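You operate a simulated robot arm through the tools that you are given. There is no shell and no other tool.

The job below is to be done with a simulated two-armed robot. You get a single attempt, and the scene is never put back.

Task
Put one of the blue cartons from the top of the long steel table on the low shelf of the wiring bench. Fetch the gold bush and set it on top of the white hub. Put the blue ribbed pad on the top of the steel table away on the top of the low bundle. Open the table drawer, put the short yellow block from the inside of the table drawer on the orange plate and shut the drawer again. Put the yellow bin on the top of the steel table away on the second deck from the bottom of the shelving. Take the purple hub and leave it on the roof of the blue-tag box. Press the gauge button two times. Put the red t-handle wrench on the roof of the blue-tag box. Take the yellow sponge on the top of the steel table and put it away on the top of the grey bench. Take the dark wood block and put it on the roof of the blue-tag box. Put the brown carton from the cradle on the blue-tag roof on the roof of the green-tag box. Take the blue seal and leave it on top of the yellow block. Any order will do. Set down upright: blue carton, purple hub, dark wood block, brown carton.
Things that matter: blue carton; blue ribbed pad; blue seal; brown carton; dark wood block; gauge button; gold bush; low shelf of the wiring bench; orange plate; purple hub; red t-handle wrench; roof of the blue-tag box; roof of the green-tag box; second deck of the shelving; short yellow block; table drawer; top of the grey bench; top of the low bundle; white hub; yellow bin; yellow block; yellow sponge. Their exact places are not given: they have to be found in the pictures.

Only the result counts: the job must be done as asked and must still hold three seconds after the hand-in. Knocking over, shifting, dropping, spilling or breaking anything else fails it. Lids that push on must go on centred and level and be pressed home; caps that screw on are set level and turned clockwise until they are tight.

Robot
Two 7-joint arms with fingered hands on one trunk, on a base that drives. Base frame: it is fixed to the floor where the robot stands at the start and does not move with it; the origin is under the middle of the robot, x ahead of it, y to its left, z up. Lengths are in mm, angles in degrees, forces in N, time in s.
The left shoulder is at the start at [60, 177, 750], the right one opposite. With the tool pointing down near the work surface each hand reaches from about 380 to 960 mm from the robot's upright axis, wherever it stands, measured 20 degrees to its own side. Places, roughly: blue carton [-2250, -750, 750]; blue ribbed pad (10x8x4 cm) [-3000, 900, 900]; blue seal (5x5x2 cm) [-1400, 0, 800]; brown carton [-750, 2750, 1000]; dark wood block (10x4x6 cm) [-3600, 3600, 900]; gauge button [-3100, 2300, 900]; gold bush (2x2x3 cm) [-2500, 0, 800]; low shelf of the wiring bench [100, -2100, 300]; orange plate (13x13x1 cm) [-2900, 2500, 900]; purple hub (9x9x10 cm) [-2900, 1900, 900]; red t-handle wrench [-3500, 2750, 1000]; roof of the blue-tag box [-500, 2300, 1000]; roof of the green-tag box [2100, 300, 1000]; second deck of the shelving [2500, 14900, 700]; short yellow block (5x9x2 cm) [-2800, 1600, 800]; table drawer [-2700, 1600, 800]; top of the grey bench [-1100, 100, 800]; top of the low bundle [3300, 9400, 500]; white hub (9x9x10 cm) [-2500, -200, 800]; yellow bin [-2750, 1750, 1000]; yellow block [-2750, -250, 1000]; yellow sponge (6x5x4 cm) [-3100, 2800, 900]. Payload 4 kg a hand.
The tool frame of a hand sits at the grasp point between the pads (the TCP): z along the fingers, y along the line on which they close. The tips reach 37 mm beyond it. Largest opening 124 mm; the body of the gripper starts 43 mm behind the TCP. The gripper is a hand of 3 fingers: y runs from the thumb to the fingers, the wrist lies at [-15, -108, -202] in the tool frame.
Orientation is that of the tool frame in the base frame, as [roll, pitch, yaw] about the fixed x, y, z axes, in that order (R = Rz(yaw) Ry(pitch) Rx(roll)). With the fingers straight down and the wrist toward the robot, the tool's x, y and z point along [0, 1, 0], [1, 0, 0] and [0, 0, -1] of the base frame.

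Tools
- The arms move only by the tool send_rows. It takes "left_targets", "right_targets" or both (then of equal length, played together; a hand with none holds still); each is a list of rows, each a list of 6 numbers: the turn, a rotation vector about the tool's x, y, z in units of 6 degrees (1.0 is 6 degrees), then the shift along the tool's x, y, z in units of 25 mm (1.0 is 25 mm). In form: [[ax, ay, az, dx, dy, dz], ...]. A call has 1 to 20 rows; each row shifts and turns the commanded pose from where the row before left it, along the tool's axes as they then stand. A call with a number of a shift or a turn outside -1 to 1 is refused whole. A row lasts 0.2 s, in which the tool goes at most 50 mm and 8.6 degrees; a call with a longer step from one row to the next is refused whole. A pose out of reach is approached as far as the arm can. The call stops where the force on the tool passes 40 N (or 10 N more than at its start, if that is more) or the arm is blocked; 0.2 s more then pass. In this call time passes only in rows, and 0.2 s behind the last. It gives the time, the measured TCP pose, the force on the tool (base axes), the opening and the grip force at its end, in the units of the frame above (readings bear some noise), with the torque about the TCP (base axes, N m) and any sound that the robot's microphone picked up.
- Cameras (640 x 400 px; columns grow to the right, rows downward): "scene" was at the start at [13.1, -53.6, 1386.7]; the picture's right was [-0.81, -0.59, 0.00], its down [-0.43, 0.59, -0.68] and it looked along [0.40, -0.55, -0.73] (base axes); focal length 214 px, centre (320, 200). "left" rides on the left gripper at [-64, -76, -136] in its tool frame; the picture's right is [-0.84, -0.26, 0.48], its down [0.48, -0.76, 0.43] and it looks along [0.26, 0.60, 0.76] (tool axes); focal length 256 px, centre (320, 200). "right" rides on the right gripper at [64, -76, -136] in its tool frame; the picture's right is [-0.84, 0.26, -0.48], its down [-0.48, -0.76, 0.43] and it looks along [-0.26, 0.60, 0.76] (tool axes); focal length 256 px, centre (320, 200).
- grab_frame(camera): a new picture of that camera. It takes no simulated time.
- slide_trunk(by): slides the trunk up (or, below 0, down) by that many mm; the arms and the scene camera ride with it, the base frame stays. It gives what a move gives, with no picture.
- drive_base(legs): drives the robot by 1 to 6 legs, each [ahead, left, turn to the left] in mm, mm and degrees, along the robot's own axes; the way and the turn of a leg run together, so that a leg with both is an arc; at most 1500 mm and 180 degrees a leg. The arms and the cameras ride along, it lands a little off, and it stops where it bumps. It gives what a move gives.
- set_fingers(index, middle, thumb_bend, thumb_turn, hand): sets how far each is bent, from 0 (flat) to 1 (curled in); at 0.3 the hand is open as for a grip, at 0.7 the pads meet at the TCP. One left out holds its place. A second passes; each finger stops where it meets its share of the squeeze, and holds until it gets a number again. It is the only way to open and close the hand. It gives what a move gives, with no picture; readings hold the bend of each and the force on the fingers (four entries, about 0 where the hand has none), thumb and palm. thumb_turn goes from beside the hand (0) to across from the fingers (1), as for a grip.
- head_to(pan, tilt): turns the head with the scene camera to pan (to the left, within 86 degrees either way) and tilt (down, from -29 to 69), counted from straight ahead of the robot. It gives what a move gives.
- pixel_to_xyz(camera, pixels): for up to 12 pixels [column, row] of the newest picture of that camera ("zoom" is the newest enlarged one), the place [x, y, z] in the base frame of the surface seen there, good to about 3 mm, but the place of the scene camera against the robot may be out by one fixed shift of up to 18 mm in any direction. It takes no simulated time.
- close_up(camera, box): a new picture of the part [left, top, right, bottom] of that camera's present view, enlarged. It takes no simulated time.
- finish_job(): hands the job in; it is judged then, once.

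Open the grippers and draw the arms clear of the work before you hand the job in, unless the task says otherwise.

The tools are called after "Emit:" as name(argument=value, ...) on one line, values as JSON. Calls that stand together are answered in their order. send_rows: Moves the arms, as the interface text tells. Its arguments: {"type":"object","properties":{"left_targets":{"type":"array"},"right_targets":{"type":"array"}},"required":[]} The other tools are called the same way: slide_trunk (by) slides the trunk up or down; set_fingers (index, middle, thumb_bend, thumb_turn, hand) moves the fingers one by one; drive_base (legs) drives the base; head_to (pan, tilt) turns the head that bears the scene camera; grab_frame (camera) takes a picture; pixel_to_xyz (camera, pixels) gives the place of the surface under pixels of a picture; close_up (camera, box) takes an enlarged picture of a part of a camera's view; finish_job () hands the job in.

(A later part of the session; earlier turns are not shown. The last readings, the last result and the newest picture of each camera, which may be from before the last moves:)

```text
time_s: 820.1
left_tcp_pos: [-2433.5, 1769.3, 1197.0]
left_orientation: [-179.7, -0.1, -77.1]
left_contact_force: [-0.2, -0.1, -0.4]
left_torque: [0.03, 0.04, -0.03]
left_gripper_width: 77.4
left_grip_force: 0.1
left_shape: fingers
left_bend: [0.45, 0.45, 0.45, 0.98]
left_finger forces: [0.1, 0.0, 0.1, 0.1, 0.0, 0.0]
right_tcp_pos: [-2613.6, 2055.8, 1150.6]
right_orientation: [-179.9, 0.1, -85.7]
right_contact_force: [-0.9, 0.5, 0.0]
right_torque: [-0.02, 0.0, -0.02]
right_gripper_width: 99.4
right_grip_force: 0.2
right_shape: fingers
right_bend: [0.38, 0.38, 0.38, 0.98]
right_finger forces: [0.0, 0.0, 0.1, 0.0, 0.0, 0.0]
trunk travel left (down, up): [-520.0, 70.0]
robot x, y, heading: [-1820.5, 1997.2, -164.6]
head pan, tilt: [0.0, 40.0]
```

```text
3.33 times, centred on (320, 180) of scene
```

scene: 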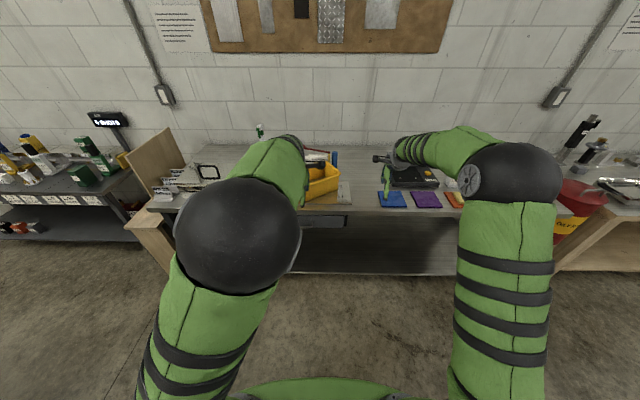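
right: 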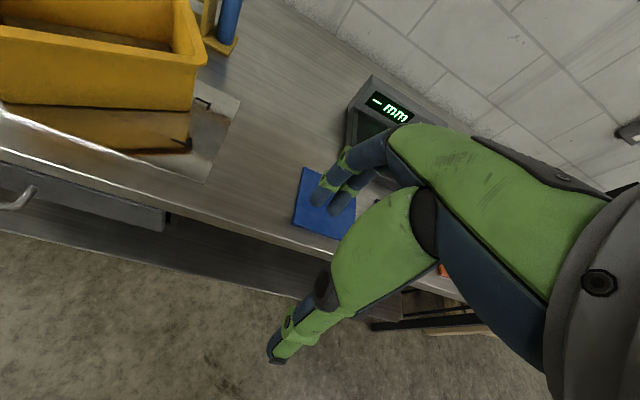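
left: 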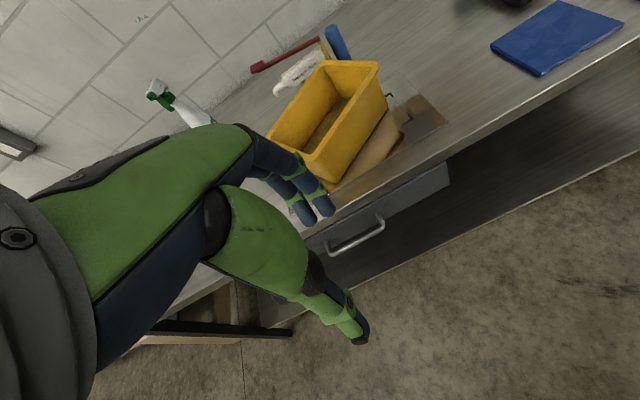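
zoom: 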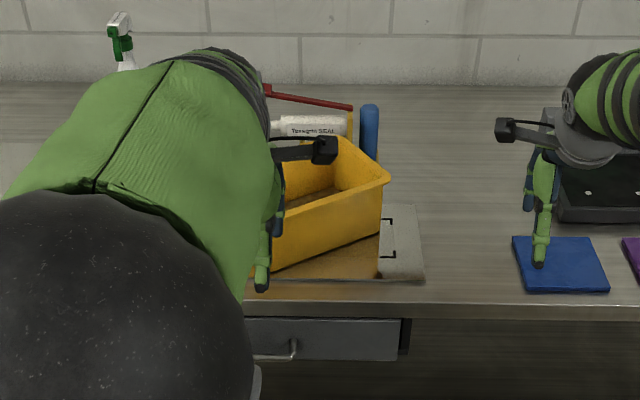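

I measure the bin's rim corners in the left camera.

Emit:
close_up(camera="left", box=[250, 40, 420, 200])

Emit:
pixel_to_xyz(camera="zoom", pixels=[[110, 230], [230, 285], [380, 65], [265, 60], [170, 262], [320, 175], [325, 62], [195, 140], [385, 130], [230, 345], [250, 120], [340, 100]])

```text
2.50 times, centred on (335, 120) of left
```

zoom: 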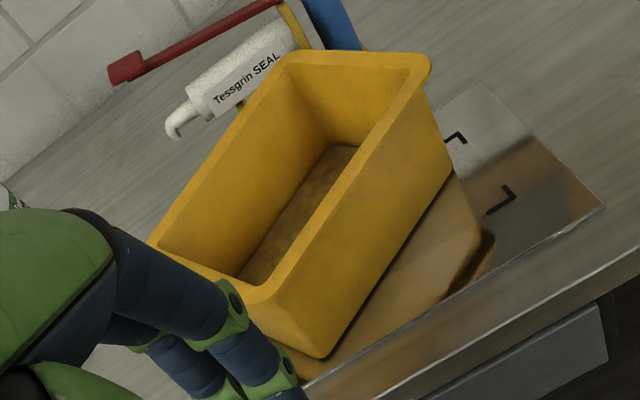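

```text
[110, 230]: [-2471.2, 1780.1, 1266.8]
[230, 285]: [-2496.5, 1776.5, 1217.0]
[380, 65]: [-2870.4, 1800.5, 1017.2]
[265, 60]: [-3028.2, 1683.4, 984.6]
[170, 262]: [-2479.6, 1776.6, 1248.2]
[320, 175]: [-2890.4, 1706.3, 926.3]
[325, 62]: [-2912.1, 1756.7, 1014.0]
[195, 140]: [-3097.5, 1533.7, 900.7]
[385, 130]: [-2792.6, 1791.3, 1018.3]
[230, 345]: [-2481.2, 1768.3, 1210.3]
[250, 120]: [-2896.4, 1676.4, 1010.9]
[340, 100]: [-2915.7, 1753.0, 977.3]
```

Emit:
pixel_to_xyz(camera="zoom", pixels=[[422, 68], [292, 58], [268, 298], [160, 240], [345, 190], [300, 245], [225, 140], [360, 60], [205, 265], [320, 355]])

```text
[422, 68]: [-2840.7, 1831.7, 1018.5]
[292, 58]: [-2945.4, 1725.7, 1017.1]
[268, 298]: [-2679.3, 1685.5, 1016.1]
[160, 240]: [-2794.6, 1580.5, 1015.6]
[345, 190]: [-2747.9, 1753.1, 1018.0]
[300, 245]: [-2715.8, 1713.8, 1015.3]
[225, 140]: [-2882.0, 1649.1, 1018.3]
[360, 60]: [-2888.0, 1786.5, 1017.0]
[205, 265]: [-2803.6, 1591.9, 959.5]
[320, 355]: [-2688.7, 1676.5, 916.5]
```

The bin now lies turned ~29° to me. I'll hold it with both hands: right hand on the front long wall (right part), left hand on the back long wall (left part). I drive closer and turn both hands to heading ≈224°.

Emit:
drive_base(legs=[[370, 0, -0.8]])

Emit:
send_rows(left_targets=[[0, 0, -0.86, 0, 0, 0], [0, 0, -0.86, 0, 0, 0], [0, 0, -0.86, 0, 0, 0], [0, 0, -0.86, 0, 0, 0], [0, 0, -0.86, 0, 0, 0], [0, 0, -0.86, 0, 0, 0], [0, 0, 0, 0, 0, 0]], right_targets=[[0, 0, -0.95, 0, 0, -0.5], [0, 0, -0.95, 0, 0, -0.5], [0, 0, -0.95, 0, 0, 0], [0, 0, -0.95, 0, 0, 0], [0, 0, -0.95, 0, 0, 0], [0, 0, -0.95, 0, 0, 0], [0, 0, -0.9, 0, 0, 0]])

Emit:
grab_frame(camera="left")

Emit:
grab_frame(camera="right")

```text
time_s: 822.5
left_tcp_pos: [-2792.2, 1686.1, 1196.0]
left_orientation: [-179.7, -0.1, -78.2]
left_contact_force: [-0.6, 0.4, -0.7]
left_torque: [0.01, 0.01, -0.01]
left_gripper_width: 77.3
left_grip_force: 0.0
left_shape: fingers
left_bend: [0.45, 0.45, 0.45, 0.98]
left_finger forces: [0.1, 0.0, 0.0, 0.0, 0.1, 0.1]
right_tcp_pos: [-2967.6, 1977.6, 1150.2]
right_orientation: [-179.8, 0.1, -86.8]
right_contact_force: [-0.5, 0.0, 0.4]
right_torque: [0.01, -0.01, 0.04]
right_gripper_width: 99.3
right_grip_force: 0.0
right_shape: fingers
right_bend: [0.38, 0.38, 0.38, 0.98]
right_finger forces: [0.1, 0.0, 0.0, 0.0, 0.0, 0.0]
trunk travel left (down, up): [-520.0, 70.0]
robot x, y, heading: [-2174.3, 1907.2, -165.9]
head pan, tilt: [0.0, 40.0]
```

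```text
time_s: 824.1
left_tcp_pos: [-2790.9, 1686.2, 1197.2]
left_orientation: [-179.8, -0.2, -47.2]
left_contact_force: [0.1, 0.2, 0.8]
left_torque: [-0.01, 0.01, -0.03]
left_gripper_width: 77.4
left_grip_force: 0.1
left_shape: fingers
left_bend: [0.45, 0.45, 0.45, 0.98]
left_finger forces: [0.1, 0.0, 0.0, 0.0, 0.0, 0.0]
right_tcp_pos: [-2965.8, 1977.4, 1175.6]
right_orientation: [-179.8, -0.1, -47.0]
right_contact_force: [0.8, -0.7, 0.5]
right_torque: [-0.01, 0.02, -0.03]
right_gripper_width: 99.2
right_grip_force: 0.1
right_shape: fingers
right_bend: [0.38, 0.38, 0.38, 0.98]
right_finger forces: [0.1, 0.0, 0.2, 0.0, 0.0, 0.0]
trunk travel left (down, up): [-520.0, 70.0]
robot x, y, heading: [-2172.6, 1906.5, -165.7]
head pan, tilt: [0.0, 40.0]
```

```text
taken
```

left: 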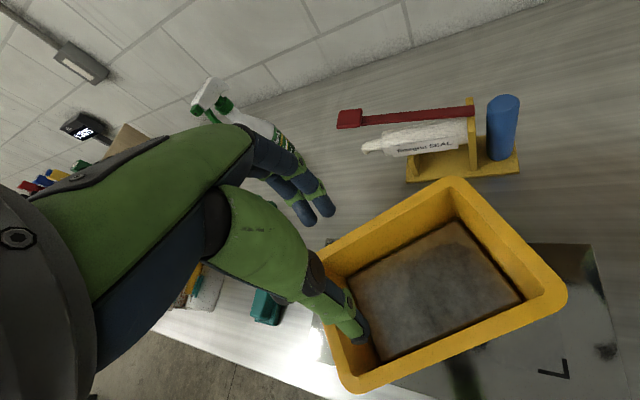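

```text
taken
```

right: 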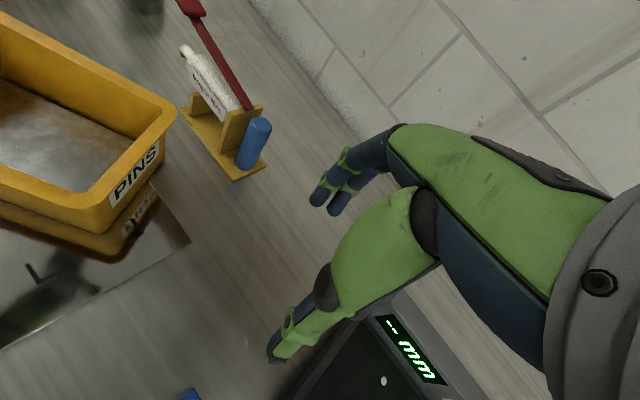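

Both hands are aligned with the bin. I measure the back wall (left hand) and front wall (right hand) rims.

Emit:
pixel_to_xyz(camera="left", pixels=[[345, 240], [370, 225], [400, 208], [350, 246], [375, 232], [455, 183], [560, 292], [520, 310], [480, 330], [430, 352], [355, 385], [330, 258]])

Emit:
close_up(camera="left", box=[310, 160, 580, 400])

```text
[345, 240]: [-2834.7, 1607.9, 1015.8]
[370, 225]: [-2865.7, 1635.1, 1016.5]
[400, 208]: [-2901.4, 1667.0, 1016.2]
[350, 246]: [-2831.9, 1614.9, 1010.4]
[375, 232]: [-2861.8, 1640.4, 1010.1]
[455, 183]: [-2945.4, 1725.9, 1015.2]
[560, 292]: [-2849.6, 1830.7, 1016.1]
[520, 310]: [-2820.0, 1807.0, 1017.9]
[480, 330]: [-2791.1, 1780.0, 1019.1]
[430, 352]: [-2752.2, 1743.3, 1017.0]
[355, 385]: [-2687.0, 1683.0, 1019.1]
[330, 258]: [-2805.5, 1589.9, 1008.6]
```

```text
1.67 times, centred on (445, 280) of left
```

zoom: 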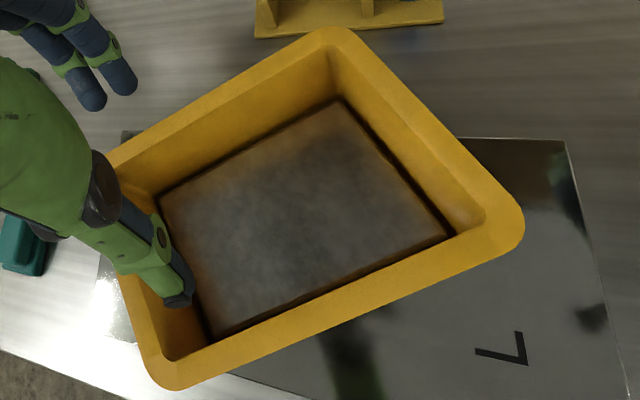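

I align 4.5° more and bring the right hand over the front wall's right part, the left hand over the back wall's left part.

Emit:
send_rows(left_targets=[[0, 0, -0.75, 0, 0, 0], [0, 0, 0, 0.2, 0.84, 0], [0, 0, 0, 0.2, 0.84, 0], [0, 0, 0, 0.2, 0.84, 0], [0, 0, 0, 0.19, 0.83, 0], [0, 0, 0, 0, 0, 1], [0, 0, 0, 0, 0, 1], [0, 0, 0, 0, 0, 1], [0, 0, 0, 0, 0, 0], [0, 0, 0, 0, 0, 0], [0, 0, 0, 0, 0, 0]], right_targets=[[0, 0, -0.75, 0, 0, 0], [0, 0, 0, 0.968, 0.108, 0], [0, 0, 0, 0.968, 0.108, 0], [0, 0, 0, 0.968, 0.108, 0], [0, 0, 0, 0.968, 0.108, 0], [0, 0, 0, 0.968, 0.108, 0], [0, 0, 0, 0.968, 0.108, 0], [0, 0, 0, 0.968, 0.108, 0], [0, 0, 0, 0.968, 0.108, 0], [0, 0, 0, 0.968, 0.108, 0], [0, 0, 0, 0.968, 0.108, 0]])

Emit:
grab_frame(camera="left")

Emit:
grab_frame(camera="right")

Emit:
grab_frame(camera="scene")

```text
time_s: 826.5
left_tcp_pos: [-2835.5, 1611.4, 1122.5]
left_orientation: [-179.9, -0.3, -42.7]
left_contact_force: [0.0, 0.6, -0.4]
left_torque: [0.01, 0.03, -0.02]
left_gripper_width: 77.6
left_grip_force: 0.0
left_shape: fingers
left_bend: [0.45, 0.45, 0.45, 0.98]
left_finger forces: [0.0, 0.0, 0.1, 0.0, 0.0, 0.1]
right_tcp_pos: [-2804.9, 1792.8, 1178.8]
right_orientation: [-179.9, 0.1, -42.7]
right_contact_force: [0.1, -1.0, 0.0]
right_torque: [-0.01, 0.01, 0.03]
right_gripper_width: 99.0
right_grip_force: 0.0
right_shape: fingers
right_bend: [0.38, 0.38, 0.38, 0.98]
right_finger forces: [0.0, 0.0, 0.0, 0.1, 0.0, 0.1]
trunk travel left (down, up): [-520.0, 70.0]
robot x, y, heading: [-2171.7, 1905.8, -165.9]
head pan, tilt: [0.0, 40.0]
```

```text
taken
```

left: 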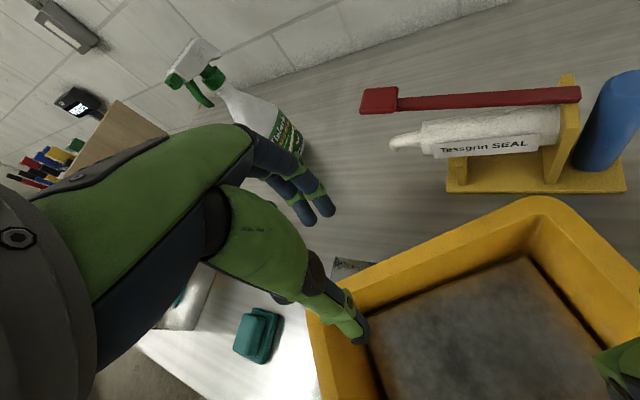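

```text
taken
```

right: 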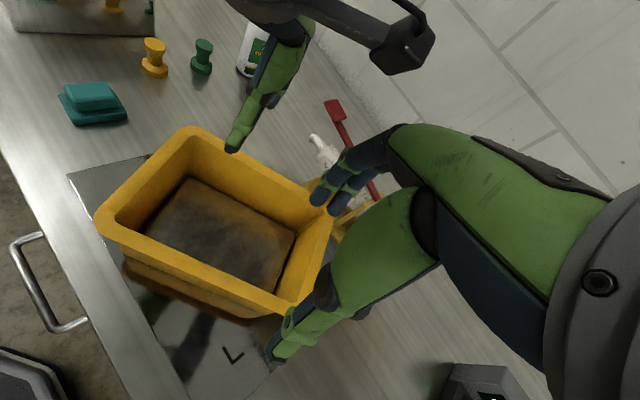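

```text
taken
```

scene: 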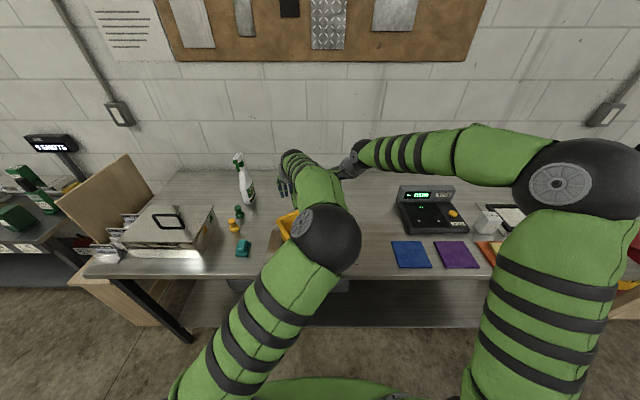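

The two hands are close; I spread them 12 mm each along the walls, then lower both to z≈997.

Emit:
send_rows(left_targets=[[0, 0, 0, 0.48, 0, 0], [0, 0, 0, 0, 0, 0.7], [0, 0, 0, 0, 0, 0.7], [0, 0, 0, 0, 0, 0.7], [0, 0, 0, 0, 0, 0.7], [0, 0, 0, 0, 0, 0.7], [0, 0, 0, 0, 0, 0.7], [0, 0, 0, 0, 0, 0.6]], right_targets=[[0, 0, 0, -0.48, 0, 0], [0, 0, 0, 0, 0, 1], [0, 0, 0, 0, 0, 1], [0, 0, 0, 0, 0, 1], [0, 0, 0, 0, 0, 1], [0, 0, 0, 0, 0, 1], [0, 0, 0, 0, 0, 1], [0, 0, 0, 0, 0, 1]])

Emit:
grab_frame(camera="left")

Emit:
grab_frame(camera="right")

```text
time_s: 828.3
left_tcp_pos: [-2824.0, 1603.6, 1000.8]
left_orientation: [-179.9, -0.2, -42.8]
left_contact_force: [-0.8, 0.1, -1.4]
left_torque: [0.03, -0.03, -0.01]
left_gripper_width: 77.9
left_grip_force: 0.1
left_shape: fingers
left_bend: [0.45, 0.45, 0.45, 0.98]
left_finger forces: [0.1, 0.0, 0.1, 0.0, 0.0, 0.0]
right_tcp_pos: [-2816.2, 1802.0, 999.1]
right_orientation: [-179.9, -0.1, -42.7]
right_contact_force: [-0.4, -0.5, 0.2]
right_torque: [-0.02, -0.01, 0.01]
right_gripper_width: 99.2
right_grip_force: 0.0
right_shape: fingers
right_bend: [0.38, 0.38, 0.38, 0.98]
right_finger forces: [0.0, 0.1, 0.1, 0.0, 0.0, 0.0]
trunk travel left (down, up): [-520.0, 70.0]
robot x, y, heading: [-2173.8, 1906.7, -165.8]
head pan, tilt: [0.0, 40.0]
```

```text
taken
```

left: 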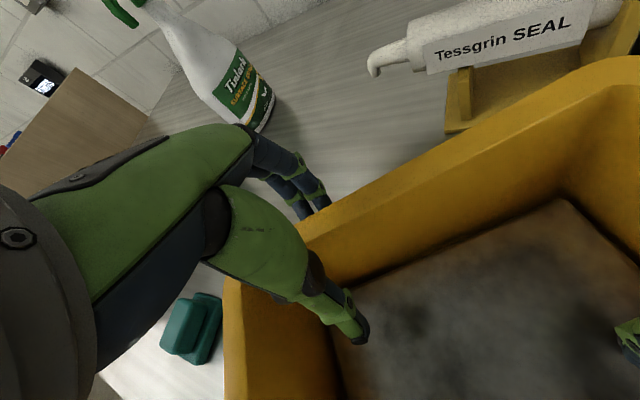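

```text
taken
```

right: 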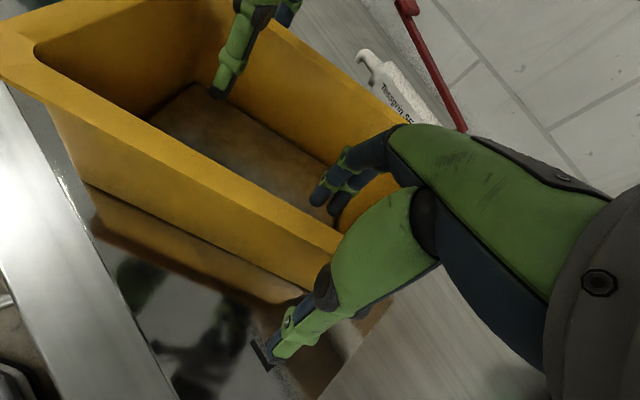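

Both walls are straddled. I close both hands.

Emit:
set_fingers(hand="right", index=0.72, middle=0.72, thumb_bend=0.72)

Emit:
set_fingers(hand="left", index=0.72, middle=0.72, thumb_bend=0.72)

Emit:
set_fingers(hand="right", index=0.82, middle=0.82, thumb_bend=0.82)

Emit:
set_fingers(hand="left", index=0.82, middle=0.82, thumb_bend=0.82)

Emit:
grab_frame(camera="left")

Emit:
grab_frame(camera="right")

```text
time_s: 829.3
left_tcp_pos: [-2824.6, 1603.3, 1002.3]
left_orientation: [-179.8, -0.2, -42.6]
left_contact_force: [-0.5, 0.2, 0.0]
left_torque: [-0.02, 0.02, -0.01]
left_gripper_width: 77.7
left_grip_force: 0.0
left_shape: fingers
left_bend: [0.45, 0.45, 0.45, 0.98]
left_finger forces: [0.1, 0.0, 0.0, 0.0, 0.0, 0.1]
right_tcp_pos: [-2815.3, 1801.6, 999.7]
right_orientation: [-179.9, 0.0, -42.7]
right_contact_force: [-0.6, -1.0, -0.4]
right_torque: [-0.29, 0.17, 0.14]
right_gripper_width: 9.6
right_grip_force: 12.7
right_shape: fingers
right_bend: [0.67, 0.67, 0.67, 0.97]
right_finger forces: [6.6, 6.5, 0.1, 0.0, 13.1, 0.0]
trunk travel left (down, up): [-520.0, 70.0]
robot x, y, heading: [-2175.1, 1908.0, -165.7]
head pan, tilt: [0.0, 40.0]
```

```text
time_s: 830.3
left_tcp_pos: [-2824.2, 1604.8, 1001.5]
left_orientation: [-179.8, -0.2, -42.8]
left_contact_force: [0.0, 6.4, 0.6]
left_torque: [-0.2, 0.24, -0.16]
left_gripper_width: 10.1
left_grip_force: 14.5
left_shape: fingers
left_bend: [0.67, 0.67, 0.67, 0.97]
left_finger forces: [5.8, 6.6, 0.0, 0.0, 16.4, 0.0]
right_tcp_pos: [-2816.0, 1802.7, 1000.1]
right_orientation: [-179.9, -0.2, -42.7]
right_contact_force: [0.0, -3.5, 1.7]
right_torque: [-0.34, 0.19, 0.12]
right_gripper_width: 9.3
right_grip_force: 13.1
right_shape: fingers
right_bend: [0.66, 0.67, 0.68, 0.97]
right_finger forces: [7.7, 7.3, 0.1, 0.1, 11.9, 0.0]
trunk travel left (down, up): [-520.0, 70.0]
robot x, y, heading: [-2174.4, 1909.6, -165.5]
head pan, tilt: [0.0, 40.0]
```

```text
time_s: 831.3
left_tcp_pos: [-2823.9, 1604.2, 1002.4]
left_orientation: [-179.8, -0.3, -42.6]
left_contact_force: [-0.6, 0.1, -0.1]
left_torque: [-0.25, 0.22, -0.12]
left_gripper_width: 9.8
left_grip_force: 12.7
left_shape: fingers
left_bend: [0.67, 0.67, 0.67, 0.97]
left_finger forces: [6.6, 7.1, 0.0, 0.0, 12.8, 0.0]
right_tcp_pos: [-2816.3, 1802.8, 1000.3]
right_orientation: [-179.9, 0.0, -42.8]
right_contact_force: [2.6, 2.3, 3.1]
right_torque: [-0.5, 0.28, 0.29]
right_gripper_width: 2.3
right_grip_force: 26.4
right_shape: fingers
right_bend: [0.64, 0.65, 0.74, 0.98]
right_finger forces: [12.9, 12.3, 0.1, 0.0, 27.8, 0.0]
trunk travel left (down, up): [-520.0, 70.0]
robot x, y, heading: [-2174.6, 1905.1, -165.8]
head pan, tilt: [0.0, 40.0]
```

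```text
time_s: 832.3
left_tcp_pos: [-2824.3, 1603.4, 1002.3]
left_orientation: [-179.9, -0.2, -42.8]
left_contact_force: [0.1, 3.6, 0.9]
left_torque: [-0.36, 0.42, -0.28]
left_gripper_width: 2.9
left_grip_force: 26.0
left_shape: fingers
left_bend: [0.66, 0.66, 0.67, 0.97]
left_finger forces: [12.6, 12.5, 0.0, 0.1, 27.5, 0.0]
right_tcp_pos: [-2815.5, 1804.1, 1001.1]
right_orientation: [-179.8, 0.0, -42.7]
right_contact_force: [-0.4, -0.9, 6.2]
right_torque: [-0.65, 0.32, 0.24]
right_gripper_width: 1.8
right_grip_force: 25.9
right_shape: fingers
right_bend: [0.64, 0.65, 0.74, 0.98]
right_finger forces: [13.7, 13.2, 0.1, 0.0, 25.9, 0.1]
trunk travel left (down, up): [-520.0, 70.0]
robot x, y, heading: [-2182.0, 1906.4, -165.9]
head pan, tilt: [0.0, 40.0]
```

```text
taken
```

left: 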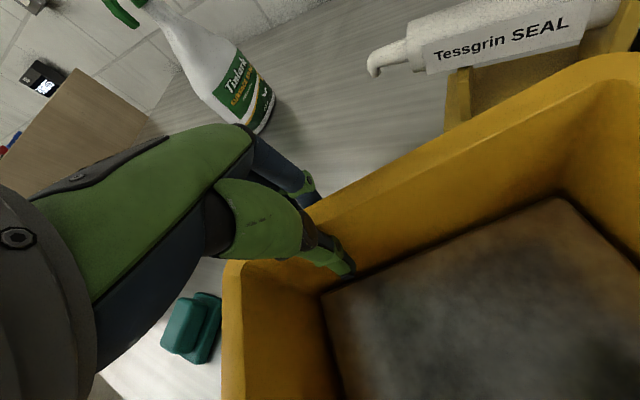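

```text
taken
```

right: 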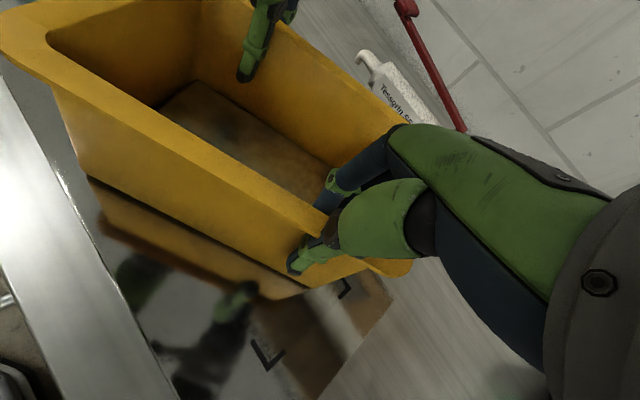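

Both walls gripped at 26 N. I lift with the trunk (both hands together) and check.

Emit:
slide_trunk(by=60)

Emit:
grab_frame(camera="left")

Emit:
grab_frame(camera="right")

```text
time_s: 833.3
left_tcp_pos: [-2824.5, 1603.9, 1060.5]
left_orientation: [-179.9, -0.3, -42.7]
left_contact_force: [0.6, 0.7, -9.6]
left_torque: [-0.42, 0.06, -0.28]
left_gripper_width: 1.2
left_grip_force: 21.9
left_shape: fingers
left_bend: [0.66, 0.66, 0.67, 0.96]
left_finger forces: [10.4, 11.3, 0.1, 0.1, 22.2, 0.0]
right_tcp_pos: [-2816.7, 1802.4, 1058.8]
right_orientation: [-179.8, 0.0, -42.7]
right_contact_force: [-0.1, -2.1, 1.3]
right_torque: [-0.62, 0.03, 0.15]
right_gripper_width: 0.1
right_grip_force: 23.1
right_shape: fingers
right_bend: [0.64, 0.65, 0.75, 0.98]
right_finger forces: [12.9, 11.2, 0.0, 0.0, 22.7, 0.0]
trunk travel left (down, up): [-580.0, 10.0]
robot x, y, heading: [-2171.0, 1909.0, -165.8]
head pan, tilt: [0.0, 40.0]
```

```text
taken
```

left: 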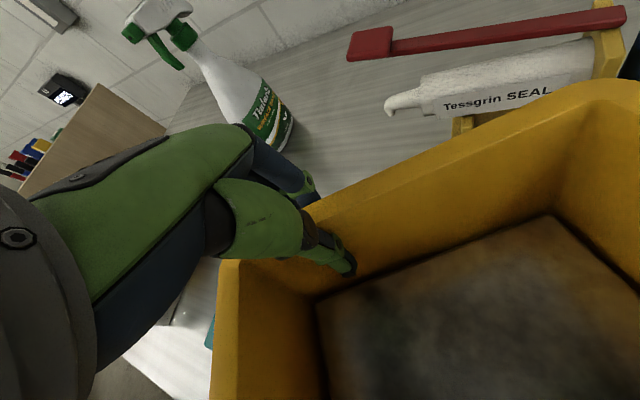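

```text
taken
```

right: 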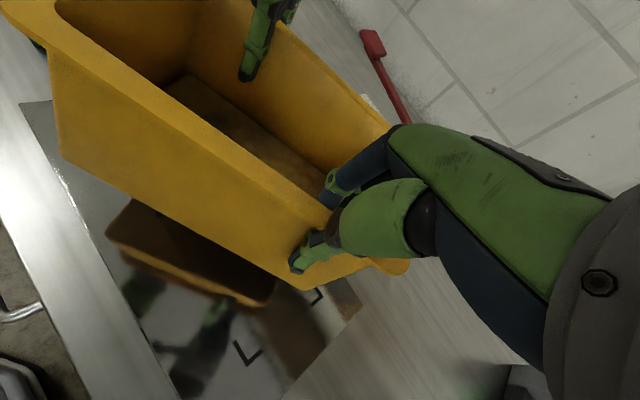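

The bin hangs level between both hands. I back straight out from the table and take the known route north-east.

Emit:
drive_base(legs=[[-380, 0, 0], [0, 0, -94], [1430, 0, 0], [0, 0, -37], [1500, 0, 0]])

Emit:
grab_frame(camera="left")

```text
time_s: 855.2
left_tcp_pos: [-1370.0, 5481.3, 1060.5]
left_orientation: [-179.8, -0.4, -170.6]
left_contact_force: [1.1, -1.4, -9.6]
left_torque: [0.27, 0.25, -0.24]
left_gripper_width: 0.5
left_grip_force: 20.8
left_shape: fingers
left_bend: [0.66, 0.66, 0.74, 0.96]
left_finger forces: [10.1, 10.8, 0.0, 0.0, 20.8, 0.1]
right_tcp_pos: [-1219.4, 5354.0, 1059.7]
right_orientation: [-179.9, -0.1, -170.7]
right_contact_force: [0.2, 1.5, 0.7]
right_torque: [0.3, 0.36, 0.11]
right_gripper_width: 0.0
right_grip_force: 21.6
right_shape: fingers
right_bend: [0.64, 0.65, 0.75, 0.98]
right_finger forces: [11.8, 10.1, 0.1, 0.0, 21.1, 0.0]
trunk travel left (down, up): [-580.0, 10.0]
robot x, y, heading: [-1535.5, 4782.7, 66.5]
head pan, tilt: [0.0, 40.0]
```

```text
taken
```

left: 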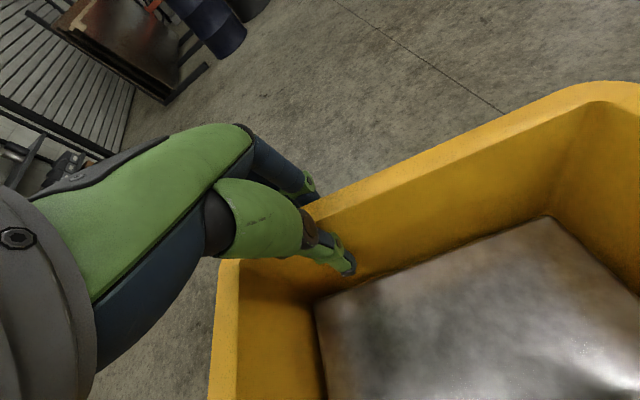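

Steady. I continue to the corridor in front of the bundles.

Emit:
drive_base(legs=[[0, 0, -31.6], [1350, 0, 0], [1350, 0, 0], [1300, 0, 0]])

```text
time_s: 876.1
left_tcp_pos: [2365.9, 7487.4, 1060.3]
left_orientation: [-179.7, -0.4, 153.6]
left_contact_force: [0.5, -1.5, -8.5]
left_torque: [0.36, 0.03, -0.24]
left_gripper_width: 0.3
left_grip_force: 20.7
left_shape: fingers
left_bend: [0.66, 0.66, 0.75, 0.96]
left_finger forces: [10.1, 10.7, 0.1, 0.1, 20.6, 0.1]
right_tcp_pos: [2413.5, 7294.6, 1060.1]
right_orientation: [-179.8, -0.1, 153.7]
right_contact_force: [-0.2, 0.9, -0.2]
right_torque: [0.42, 0.13, 0.15]
right_gripper_width: 0.0
right_grip_force: 21.3
right_shape: fingers
right_bend: [0.64, 0.65, 0.75, 0.98]
right_finger forces: [11.5, 10.1, 0.0, 0.0, 20.7, 0.0]
trunk travel left (down, up): [-580.0, 10.0]
robot x, y, heading: [1827.7, 7011.9, 30.4]
head pan, tilt: [0.0, 40.0]
```

Emit:
drive_base(legs=[[0, 0, 22.5], [1400, 0, 0], [0, 0, -34.5], [980, 0, 0], [1000, 0, 0]])

Emit:
head_to(pan=75, tilt=15)

Emit:
grab_frame(camera="scene")

```text
time_s: 895.4
left_tcp_pos: [5203.2, 9049.2, 1060.9]
left_orientation: [-179.7, -0.4, 139.6]
left_contact_force: [0.6, -0.4, -7.8]
left_torque: [0.31, -0.07, -0.25]
left_gripper_width: 0.2
left_grip_force: 20.3
left_shape: fingers
left_bend: [0.67, 0.67, 0.75, 0.96]
left_finger forces: [10.0, 10.6, 0.0, 0.1, 20.0, 0.0]
right_tcp_pos: [5201.6, 8850.6, 1059.9]
right_orientation: [-179.9, -0.2, 139.6]
right_contact_force: [0.2, 0.4, -0.3]
right_torque: [0.4, 0.01, 0.14]
right_gripper_width: 0.0
right_grip_force: 20.4
right_shape: fingers
right_bend: [0.64, 0.65, 0.75, 0.98]
right_finger forces: [10.8, 10.1, 0.1, 0.1, 20.3, 0.0]
trunk travel left (down, up): [-580.0, 10.0]
robot x, y, heading: [4565.8, 8720.3, 16.6]
head pan, tilt: [0.0, 40.0]
```

```text
time_s: 896.9
left_tcp_pos: [5203.1, 9048.7, 1060.2]
left_orientation: [-179.7, -0.2, 139.6]
left_contact_force: [-0.6, 0.2, -8.0]
left_torque: [0.36, -0.06, -0.24]
left_gripper_width: 0.1
left_grip_force: 20.1
left_shape: fingers
left_bend: [0.67, 0.67, 0.75, 0.96]
left_finger forces: [10.3, 10.8, 0.1, 0.0, 20.4, 0.1]
right_tcp_pos: [5202.8, 8850.3, 1058.9]
right_orientation: [-179.9, -0.1, 139.7]
right_contact_force: [0.0, -0.3, -0.2]
right_torque: [0.4, 0.01, 0.13]
right_gripper_width: 0.0
right_grip_force: 20.6
right_shape: fingers
right_bend: [0.64, 0.66, 0.75, 0.98]
right_finger forces: [11.1, 10.0, 0.1, 0.0, 20.6, 0.0]
trunk travel left (down, up): [-580.0, 10.0]
robot x, y, heading: [4564.0, 8721.6, 16.6]
head pan, tilt: [75.0, 15.0]
```

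```text
taken
```

scene: 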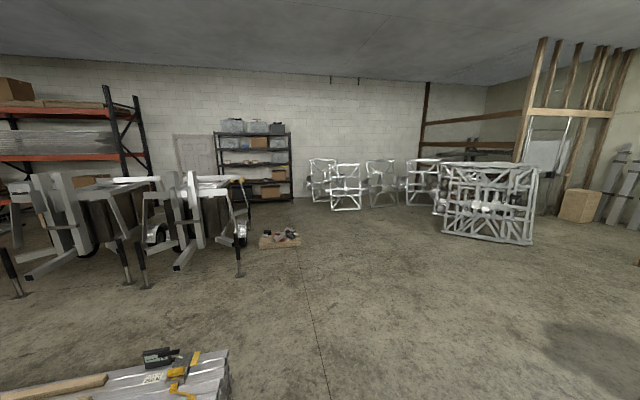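

The way ahead is open. I measure the small pallet, the trailers' feet and the shelving.

Emit:
pixel_to_xyz(camera="scene", pixels=[[280, 245], [300, 240], [240, 275], [245, 240], [345, 208], [320, 200], [275, 200], [255, 185], [280, 183], [290, 195], [310, 260], [440, 240]])

Emit:
close_up(camera="scene", box=[190, 110, 350, 220])

```text
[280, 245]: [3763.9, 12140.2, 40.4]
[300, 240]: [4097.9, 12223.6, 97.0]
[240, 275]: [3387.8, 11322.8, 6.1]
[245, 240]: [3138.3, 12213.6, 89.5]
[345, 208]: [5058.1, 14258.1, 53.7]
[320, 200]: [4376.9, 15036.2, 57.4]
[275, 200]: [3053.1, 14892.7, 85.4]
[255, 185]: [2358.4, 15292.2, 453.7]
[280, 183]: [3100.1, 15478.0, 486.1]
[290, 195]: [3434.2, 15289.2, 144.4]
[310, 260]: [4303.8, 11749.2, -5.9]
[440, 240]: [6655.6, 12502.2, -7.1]
```

```text
3.64 times, centred on (270, 165) of scene
```

zoom: 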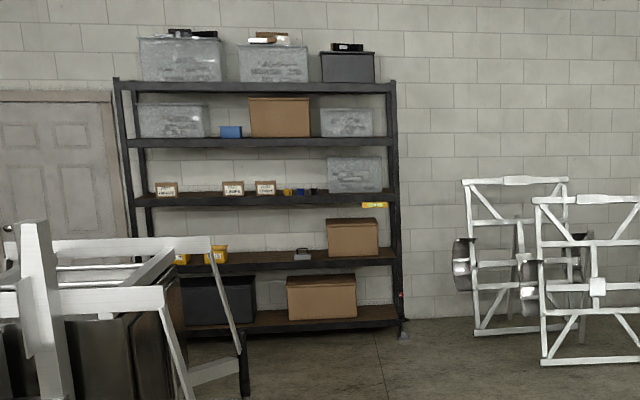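

The second deck is free between the yellow cartons (215,252) and a small item (302,254). I measure there.

Emit:
pixel_to_xyz(camera="zoom", pixels=[[250, 256], [280, 256], [302, 255], [217, 255], [352, 240], [260, 266], [340, 262], [260, 200], [340, 205], [385, 260], [300, 330], [260, 243]])

Emit:
drive_base(legs=[[0, 0, 75], [1400, 0, 0], [1400, 0, 0]])

```text
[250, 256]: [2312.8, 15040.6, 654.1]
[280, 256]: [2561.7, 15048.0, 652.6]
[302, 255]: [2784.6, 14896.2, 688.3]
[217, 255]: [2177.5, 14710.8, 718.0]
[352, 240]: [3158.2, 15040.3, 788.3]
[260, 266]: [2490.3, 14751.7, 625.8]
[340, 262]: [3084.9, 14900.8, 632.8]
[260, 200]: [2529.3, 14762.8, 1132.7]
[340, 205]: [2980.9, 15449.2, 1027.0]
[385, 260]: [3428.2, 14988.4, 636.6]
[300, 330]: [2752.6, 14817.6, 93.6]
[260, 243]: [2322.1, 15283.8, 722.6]
```

```text
time_s: 913.5
left_tcp_pos: [4411.3, 12176.8, 1060.6]
left_orientation: [-179.6, -0.3, -147.0]
left_contact_force: [0.4, -0.3, -8.0]
left_torque: [0.1, 0.25, -0.26]
left_gripper_width: 0.0
left_grip_force: 19.9
left_shape: fingers
left_bend: [0.67, 0.67, 0.75, 0.96]
left_finger forces: [9.8, 10.2, 0.0, 0.1, 19.6, 0.1]
right_tcp_pos: [4600.6, 12119.2, 1058.3]
right_orientation: [-179.7, -0.1, -147.0]
right_contact_force: [0.2, 0.4, -1.3]
right_torque: [0.08, 0.3, 0.14]
right_gripper_width: 0.0
right_grip_force: 20.9
right_shape: fingers
right_bend: [0.64, 0.66, 0.75, 0.98]
right_finger forces: [10.5, 9.8, 0.1, 0.0, 19.9, 0.1]
trunk travel left (down, up): [-580.0, 10.0]
robot x, y, heading: [4542.7, 11473.4, 89.8]
head pan, tilt: [75.0, 15.0]
```

Deck 2: top z≈662, front edge at t≈13668, free for n≈5830–6340; deck 3 underside ≈ z 1110. I drive further north and look at the space in front of the shelving.

Emit:
drive_base(legs=[[1350, 0, 0]])

Emit:
head_to(pan=60, tilt=20)

Emit:
grab_frame(camera="scene")

```text
time_s: 920.3
left_tcp_pos: [4393.3, 13530.3, 1059.0]
left_orientation: [-179.8, -0.3, -146.2]
left_contact_force: [1.3, -0.5, -7.6]
left_torque: [0.12, 0.25, -0.27]
left_gripper_width: 0.0
left_grip_force: 19.9
left_shape: fingers
left_bend: [0.67, 0.67, 0.75, 0.96]
left_finger forces: [9.9, 10.5, 0.0, 0.1, 20.1, 0.1]
right_tcp_pos: [4585.2, 13476.7, 1060.1]
right_orientation: [-179.8, -0.1, -146.2]
right_contact_force: [-0.6, 0.9, -0.8]
right_torque: [0.1, 0.32, 0.16]
right_gripper_width: 0.0
right_grip_force: 20.0
right_shape: fingers
right_bend: [0.64, 0.66, 0.75, 0.98]
right_finger forces: [10.9, 10.0, 0.0, 0.0, 20.0, 0.0]
trunk travel left (down, up): [-580.0, 10.0]
robot x, y, heading: [4533.5, 12829.6, 90.7]
head pan, tilt: [75.0, 15.0]
```

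```text
time_s: 921.0
left_tcp_pos: [4393.3, 13530.4, 1060.6]
left_orientation: [-179.7, -0.4, -146.2]
left_contact_force: [1.0, -0.1, -8.4]
left_torque: [0.11, 0.27, -0.22]
left_gripper_width: 0.0
left_grip_force: 19.8
left_shape: fingers
left_bend: [0.67, 0.67, 0.75, 0.96]
left_finger forces: [10.0, 10.6, 0.1, 0.0, 19.7, 0.1]
right_tcp_pos: [4582.7, 13476.0, 1060.0]
right_orientation: [-179.9, -0.1, -146.1]
right_contact_force: [-0.1, 1.4, -0.3]
right_torque: [0.06, 0.31, 0.16]
right_gripper_width: 0.1
right_grip_force: 20.4
right_shape: fingers
right_bend: [0.65, 0.66, 0.75, 0.98]
right_finger forces: [10.7, 9.9, 0.0, 0.1, 20.2, 0.0]
trunk travel left (down, up): [-580.0, 10.0]
robot x, y, heading: [4533.6, 12828.2, 90.7]
head pan, tilt: [60.0, 20.0]
```

```text
taken
```

scene: 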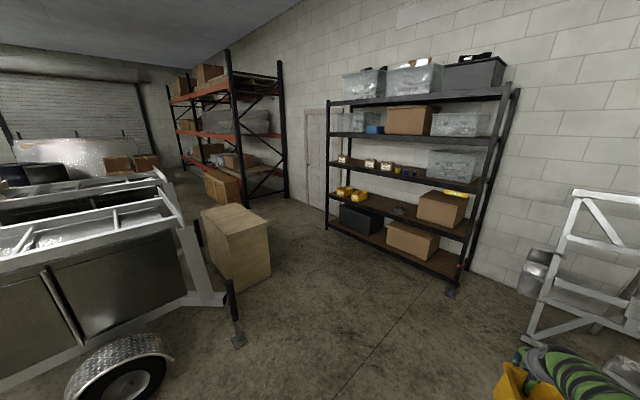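

A clear view: the floor in front of the shelving is free; a wooden crate (240,245) and a trailer foot (238,342) limit it. I measure.

Emit:
pixel_to_xyz(camera="scene", pixels=[[270, 270], [238, 345], [450, 292], [327, 225], [380, 208], [400, 225], [420, 235], [375, 203], [360, 195], [440, 210], [470, 240], [400, 210]])

Emit:
close_up(camera="scene", box=[310, 130, 530, 310])

```text
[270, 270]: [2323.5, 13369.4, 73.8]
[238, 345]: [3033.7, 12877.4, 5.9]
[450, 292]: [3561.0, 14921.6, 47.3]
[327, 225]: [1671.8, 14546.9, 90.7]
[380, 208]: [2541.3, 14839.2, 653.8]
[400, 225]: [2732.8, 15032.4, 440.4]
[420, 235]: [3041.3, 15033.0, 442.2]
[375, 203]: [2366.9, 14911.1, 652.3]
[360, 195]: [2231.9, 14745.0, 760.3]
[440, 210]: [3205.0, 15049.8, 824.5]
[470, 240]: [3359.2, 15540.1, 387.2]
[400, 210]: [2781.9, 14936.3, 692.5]
```

```text
2.22 times, centred on (420, 220) of scene
```

zoom: 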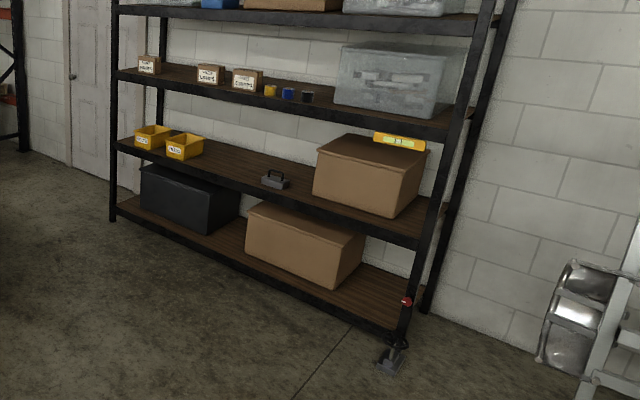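

The plan: bin aligned with the deck at n≈6130. To keep my forearms low under deck 3, I raise both arms 270 mm in step and then lower the trunk fully.

Emit:
send_rows(left_targets=[[0, 0, 0, 0, 0, -0.9], [0, 0, 0, 0, 0, -0.9], [0, 0, 0, 0, 0, -0.9], [0, 0, 0, 0, 0, -0.9], [0, 0, 0, 0, 0, -0.9], [0, 0, 0, 0, 0, -0.9]], right_targets=[[0, 0, 0, 0, 0, -0.9], [0, 0, 0, 0, 0, -0.9], [0, 0, 0, 0, 0, -0.9], [0, 0, 0, 0, 0, -0.9], [0, 0, 0, 0, 0, -0.9], [0, 0, 0, 0, 0, -0.9]])

Emit:
slide_trunk(by=-300)

Emit:
grab_frame(camera="left")

Emit:
head_to(pan=0, tilt=40)

Emit:
grab_frame(camera="scene")

```text
time_s: 922.4
left_tcp_pos: [4392.5, 13528.7, 1194.9]
left_orientation: [-179.8, -0.3, -146.2]
left_contact_force: [0.9, 0.3, -7.3]
left_torque: [0.11, 0.23, -0.27]
left_gripper_width: 0.0
left_grip_force: 20.3
left_shape: fingers
left_bend: [0.67, 0.67, 0.75, 0.96]
left_finger forces: [10.1, 10.3, 0.0, 0.1, 19.6, 0.1]
right_tcp_pos: [4584.1, 13474.6, 1194.9]
right_orientation: [-179.8, 0.0, -146.1]
right_contact_force: [0.0, 0.0, -1.6]
right_torque: [0.11, 0.26, 0.15]
right_gripper_width: 0.0
right_grip_force: 20.4
right_shape: fingers
right_bend: [0.65, 0.66, 0.75, 0.98]
right_finger forces: [10.5, 10.3, 0.0, 0.0, 20.4, 0.0]
trunk travel left (down, up): [-580.0, 10.0]
robot x, y, heading: [4536.3, 12825.6, 90.6]
head pan, tilt: [60.0, 20.0]
```

```text
time_s: 925.4
left_tcp_pos: [4393.1, 13529.8, 895.0]
left_orientation: [-179.7, -0.3, -146.2]
left_contact_force: [-1.6, -0.2, -6.3]
left_torque: [0.15, 0.22, -0.23]
left_gripper_width: 0.0
left_grip_force: 19.9
left_shape: fingers
left_bend: [0.67, 0.67, 0.75, 0.96]
left_finger forces: [10.6, 10.8, 0.0, 0.0, 19.3, 0.0]
right_tcp_pos: [4583.7, 13475.2, 894.5]
right_orientation: [-179.8, 0.0, -146.1]
right_contact_force: [1.2, -0.1, -0.9]
right_torque: [0.06, 0.23, 0.14]
right_gripper_width: 0.0
right_grip_force: 20.9
right_shape: fingers
right_bend: [0.65, 0.66, 0.75, 0.98]
right_finger forces: [10.2, 10.0, 0.0, 0.0, 20.9, 0.1]
trunk travel left (down, up): [-280.0, 310.0]
robot x, y, heading: [4535.0, 12827.9, 90.7]
head pan, tilt: [60.0, 20.0]
```

```text
taken
```

left: 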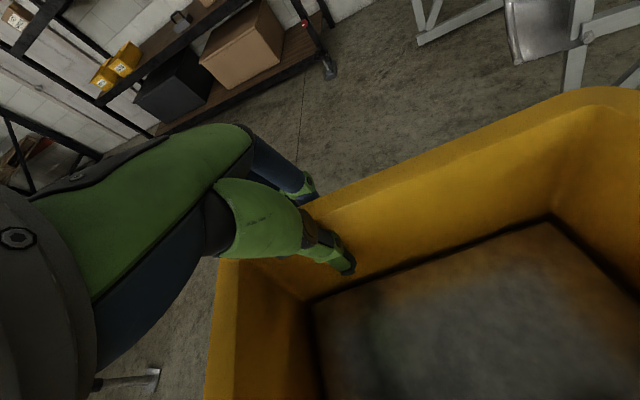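

```text
time_s: 926.7
left_tcp_pos: [4392.9, 13530.1, 894.3]
left_orientation: [-179.7, -0.3, -146.2]
left_contact_force: [-1.4, -0.7, -7.0]
left_torque: [0.12, 0.24, -0.22]
left_gripper_width: 0.0
left_grip_force: 19.8
left_shape: fingers
left_bend: [0.67, 0.67, 0.75, 0.96]
left_finger forces: [10.5, 10.7, 0.0, 0.0, 19.2, 0.1]
right_tcp_pos: [4584.0, 13475.9, 895.3]
right_orientation: [-179.9, -0.1, -146.1]
right_contact_force: [2.3, -0.2, -1.3]
right_torque: [0.06, 0.29, 0.13]
right_gripper_width: 0.0
right_grip_force: 20.2
right_shape: fingers
right_bend: [0.65, 0.66, 0.75, 0.98]
right_finger forces: [10.2, 10.0, 0.0, 0.1, 20.9, 0.1]
trunk travel left (down, up): [-280.0, 310.0]
robot x, y, heading: [4533.9, 12827.1, 91.0]
head pan, tilt: [0.0, 40.0]
```

```text
taken
```

scene: 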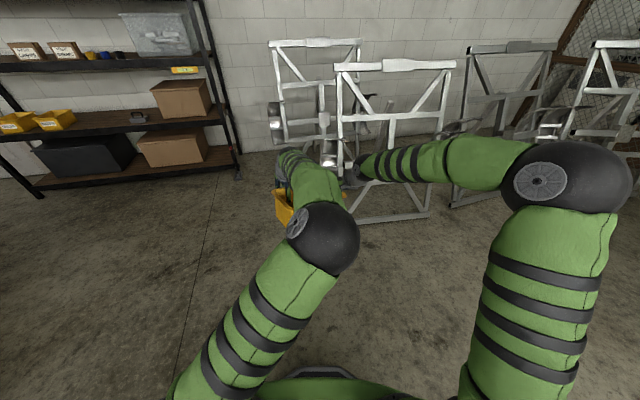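

I raise the arms another 165 mm in step, then lower the trunk 270.

Emit:
send_rows(left_targets=[[0, 0, 0, 0, 0, -0.94], [0, 0, 0, 0, 0, -0.94], [0, 0, 0, 0, 0, -0.94], [0, 0, 0, 0, 0, -0.94], [0, 0, 0, 0, 0, -0.94], [0, 0, 0, 0, 0, -0.94], [0, 0, 0, 0, 0, -0.94]], right_targets=[[0, 0, 0, 0, 0, -0.94], [0, 0, 0, 0, 0, -0.94], [0, 0, 0, 0, 0, -0.94], [0, 0, 0, 0, 0, -0.94], [0, 0, 0, 0, 0, -0.94], [0, 0, 0, 0, 0, -0.94], [0, 0, 0, 0, 0, -0.94]])

Emit:
slide_trunk(by=-270)

Emit:
grab_frame(camera="scene")

Emit:
pixel_to_xyz(camera="scene", pixels=[[325, 225], [300, 170], [290, 160], [535, 180], [450, 150], [380, 165], [280, 205]])

```text
time_s: 928.3
left_tcp_pos: [4396.1, 13531.9, 1060.6]
left_orientation: [-179.7, -0.3, -146.2]
left_contact_force: [-2.5, -0.1, -7.1]
left_torque: [0.13, 0.34, -0.23]
left_gripper_width: 0.0
left_grip_force: 20.7
left_shape: fingers
left_bend: [0.67, 0.67, 0.75, 0.97]
left_finger forces: [10.5, 11.4, 0.0, 0.0, 19.7, 0.0]
right_tcp_pos: [4584.4, 13475.8, 1056.6]
right_orientation: [-179.8, -0.1, -146.1]
right_contact_force: [2.4, -0.3, -1.0]
right_torque: [0.07, 0.27, 0.12]
right_gripper_width: 0.2
right_grip_force: 21.3
right_shape: fingers
right_bend: [0.65, 0.66, 0.75, 0.98]
right_finger forces: [10.7, 10.1, 0.0, 0.0, 21.7, 0.1]
trunk travel left (down, up): [-280.0, 310.0]
robot x, y, heading: [4536.6, 12832.1, 90.9]
head pan, tilt: [0.0, 40.0]
```

```text
time_s: 931.1
left_tcp_pos: [4394.2, 13532.7, 790.9]
left_orientation: [-179.7, -0.3, -146.2]
left_contact_force: [-2.2, -0.6, -7.1]
left_torque: [0.16, 0.28, -0.24]
left_gripper_width: 0.0
left_grip_force: 20.9
left_shape: fingers
left_bend: [0.67, 0.67, 0.75, 0.97]
left_finger forces: [10.7, 11.3, 0.1, 0.0, 19.7, 0.0]
right_tcp_pos: [4585.1, 13475.3, 787.0]
right_orientation: [-179.8, -0.2, -146.1]
right_contact_force: [1.8, -0.4, -0.1]
right_torque: [0.1, 0.25, 0.15]
right_gripper_width: 0.0
right_grip_force: 21.0
right_shape: fingers
right_bend: [0.65, 0.66, 0.75, 0.98]
right_finger forces: [10.6, 10.1, 0.0, 0.0, 21.8, 0.0]
trunk travel left (down, up): [-10.0, 580.0]
robot x, y, heading: [4534.4, 12825.7, 90.6]
head pan, tilt: [0.0, 40.0]
```

```text
taken
```

scene: 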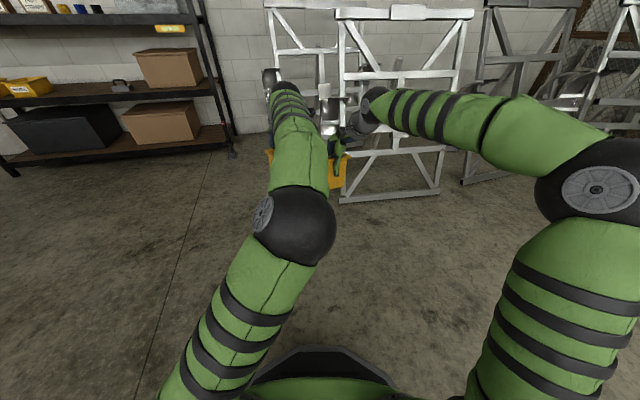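

```text
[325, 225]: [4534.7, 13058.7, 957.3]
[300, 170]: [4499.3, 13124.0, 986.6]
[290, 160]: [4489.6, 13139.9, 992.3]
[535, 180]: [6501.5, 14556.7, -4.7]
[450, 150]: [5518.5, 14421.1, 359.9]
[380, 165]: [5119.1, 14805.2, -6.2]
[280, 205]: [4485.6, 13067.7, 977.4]
```

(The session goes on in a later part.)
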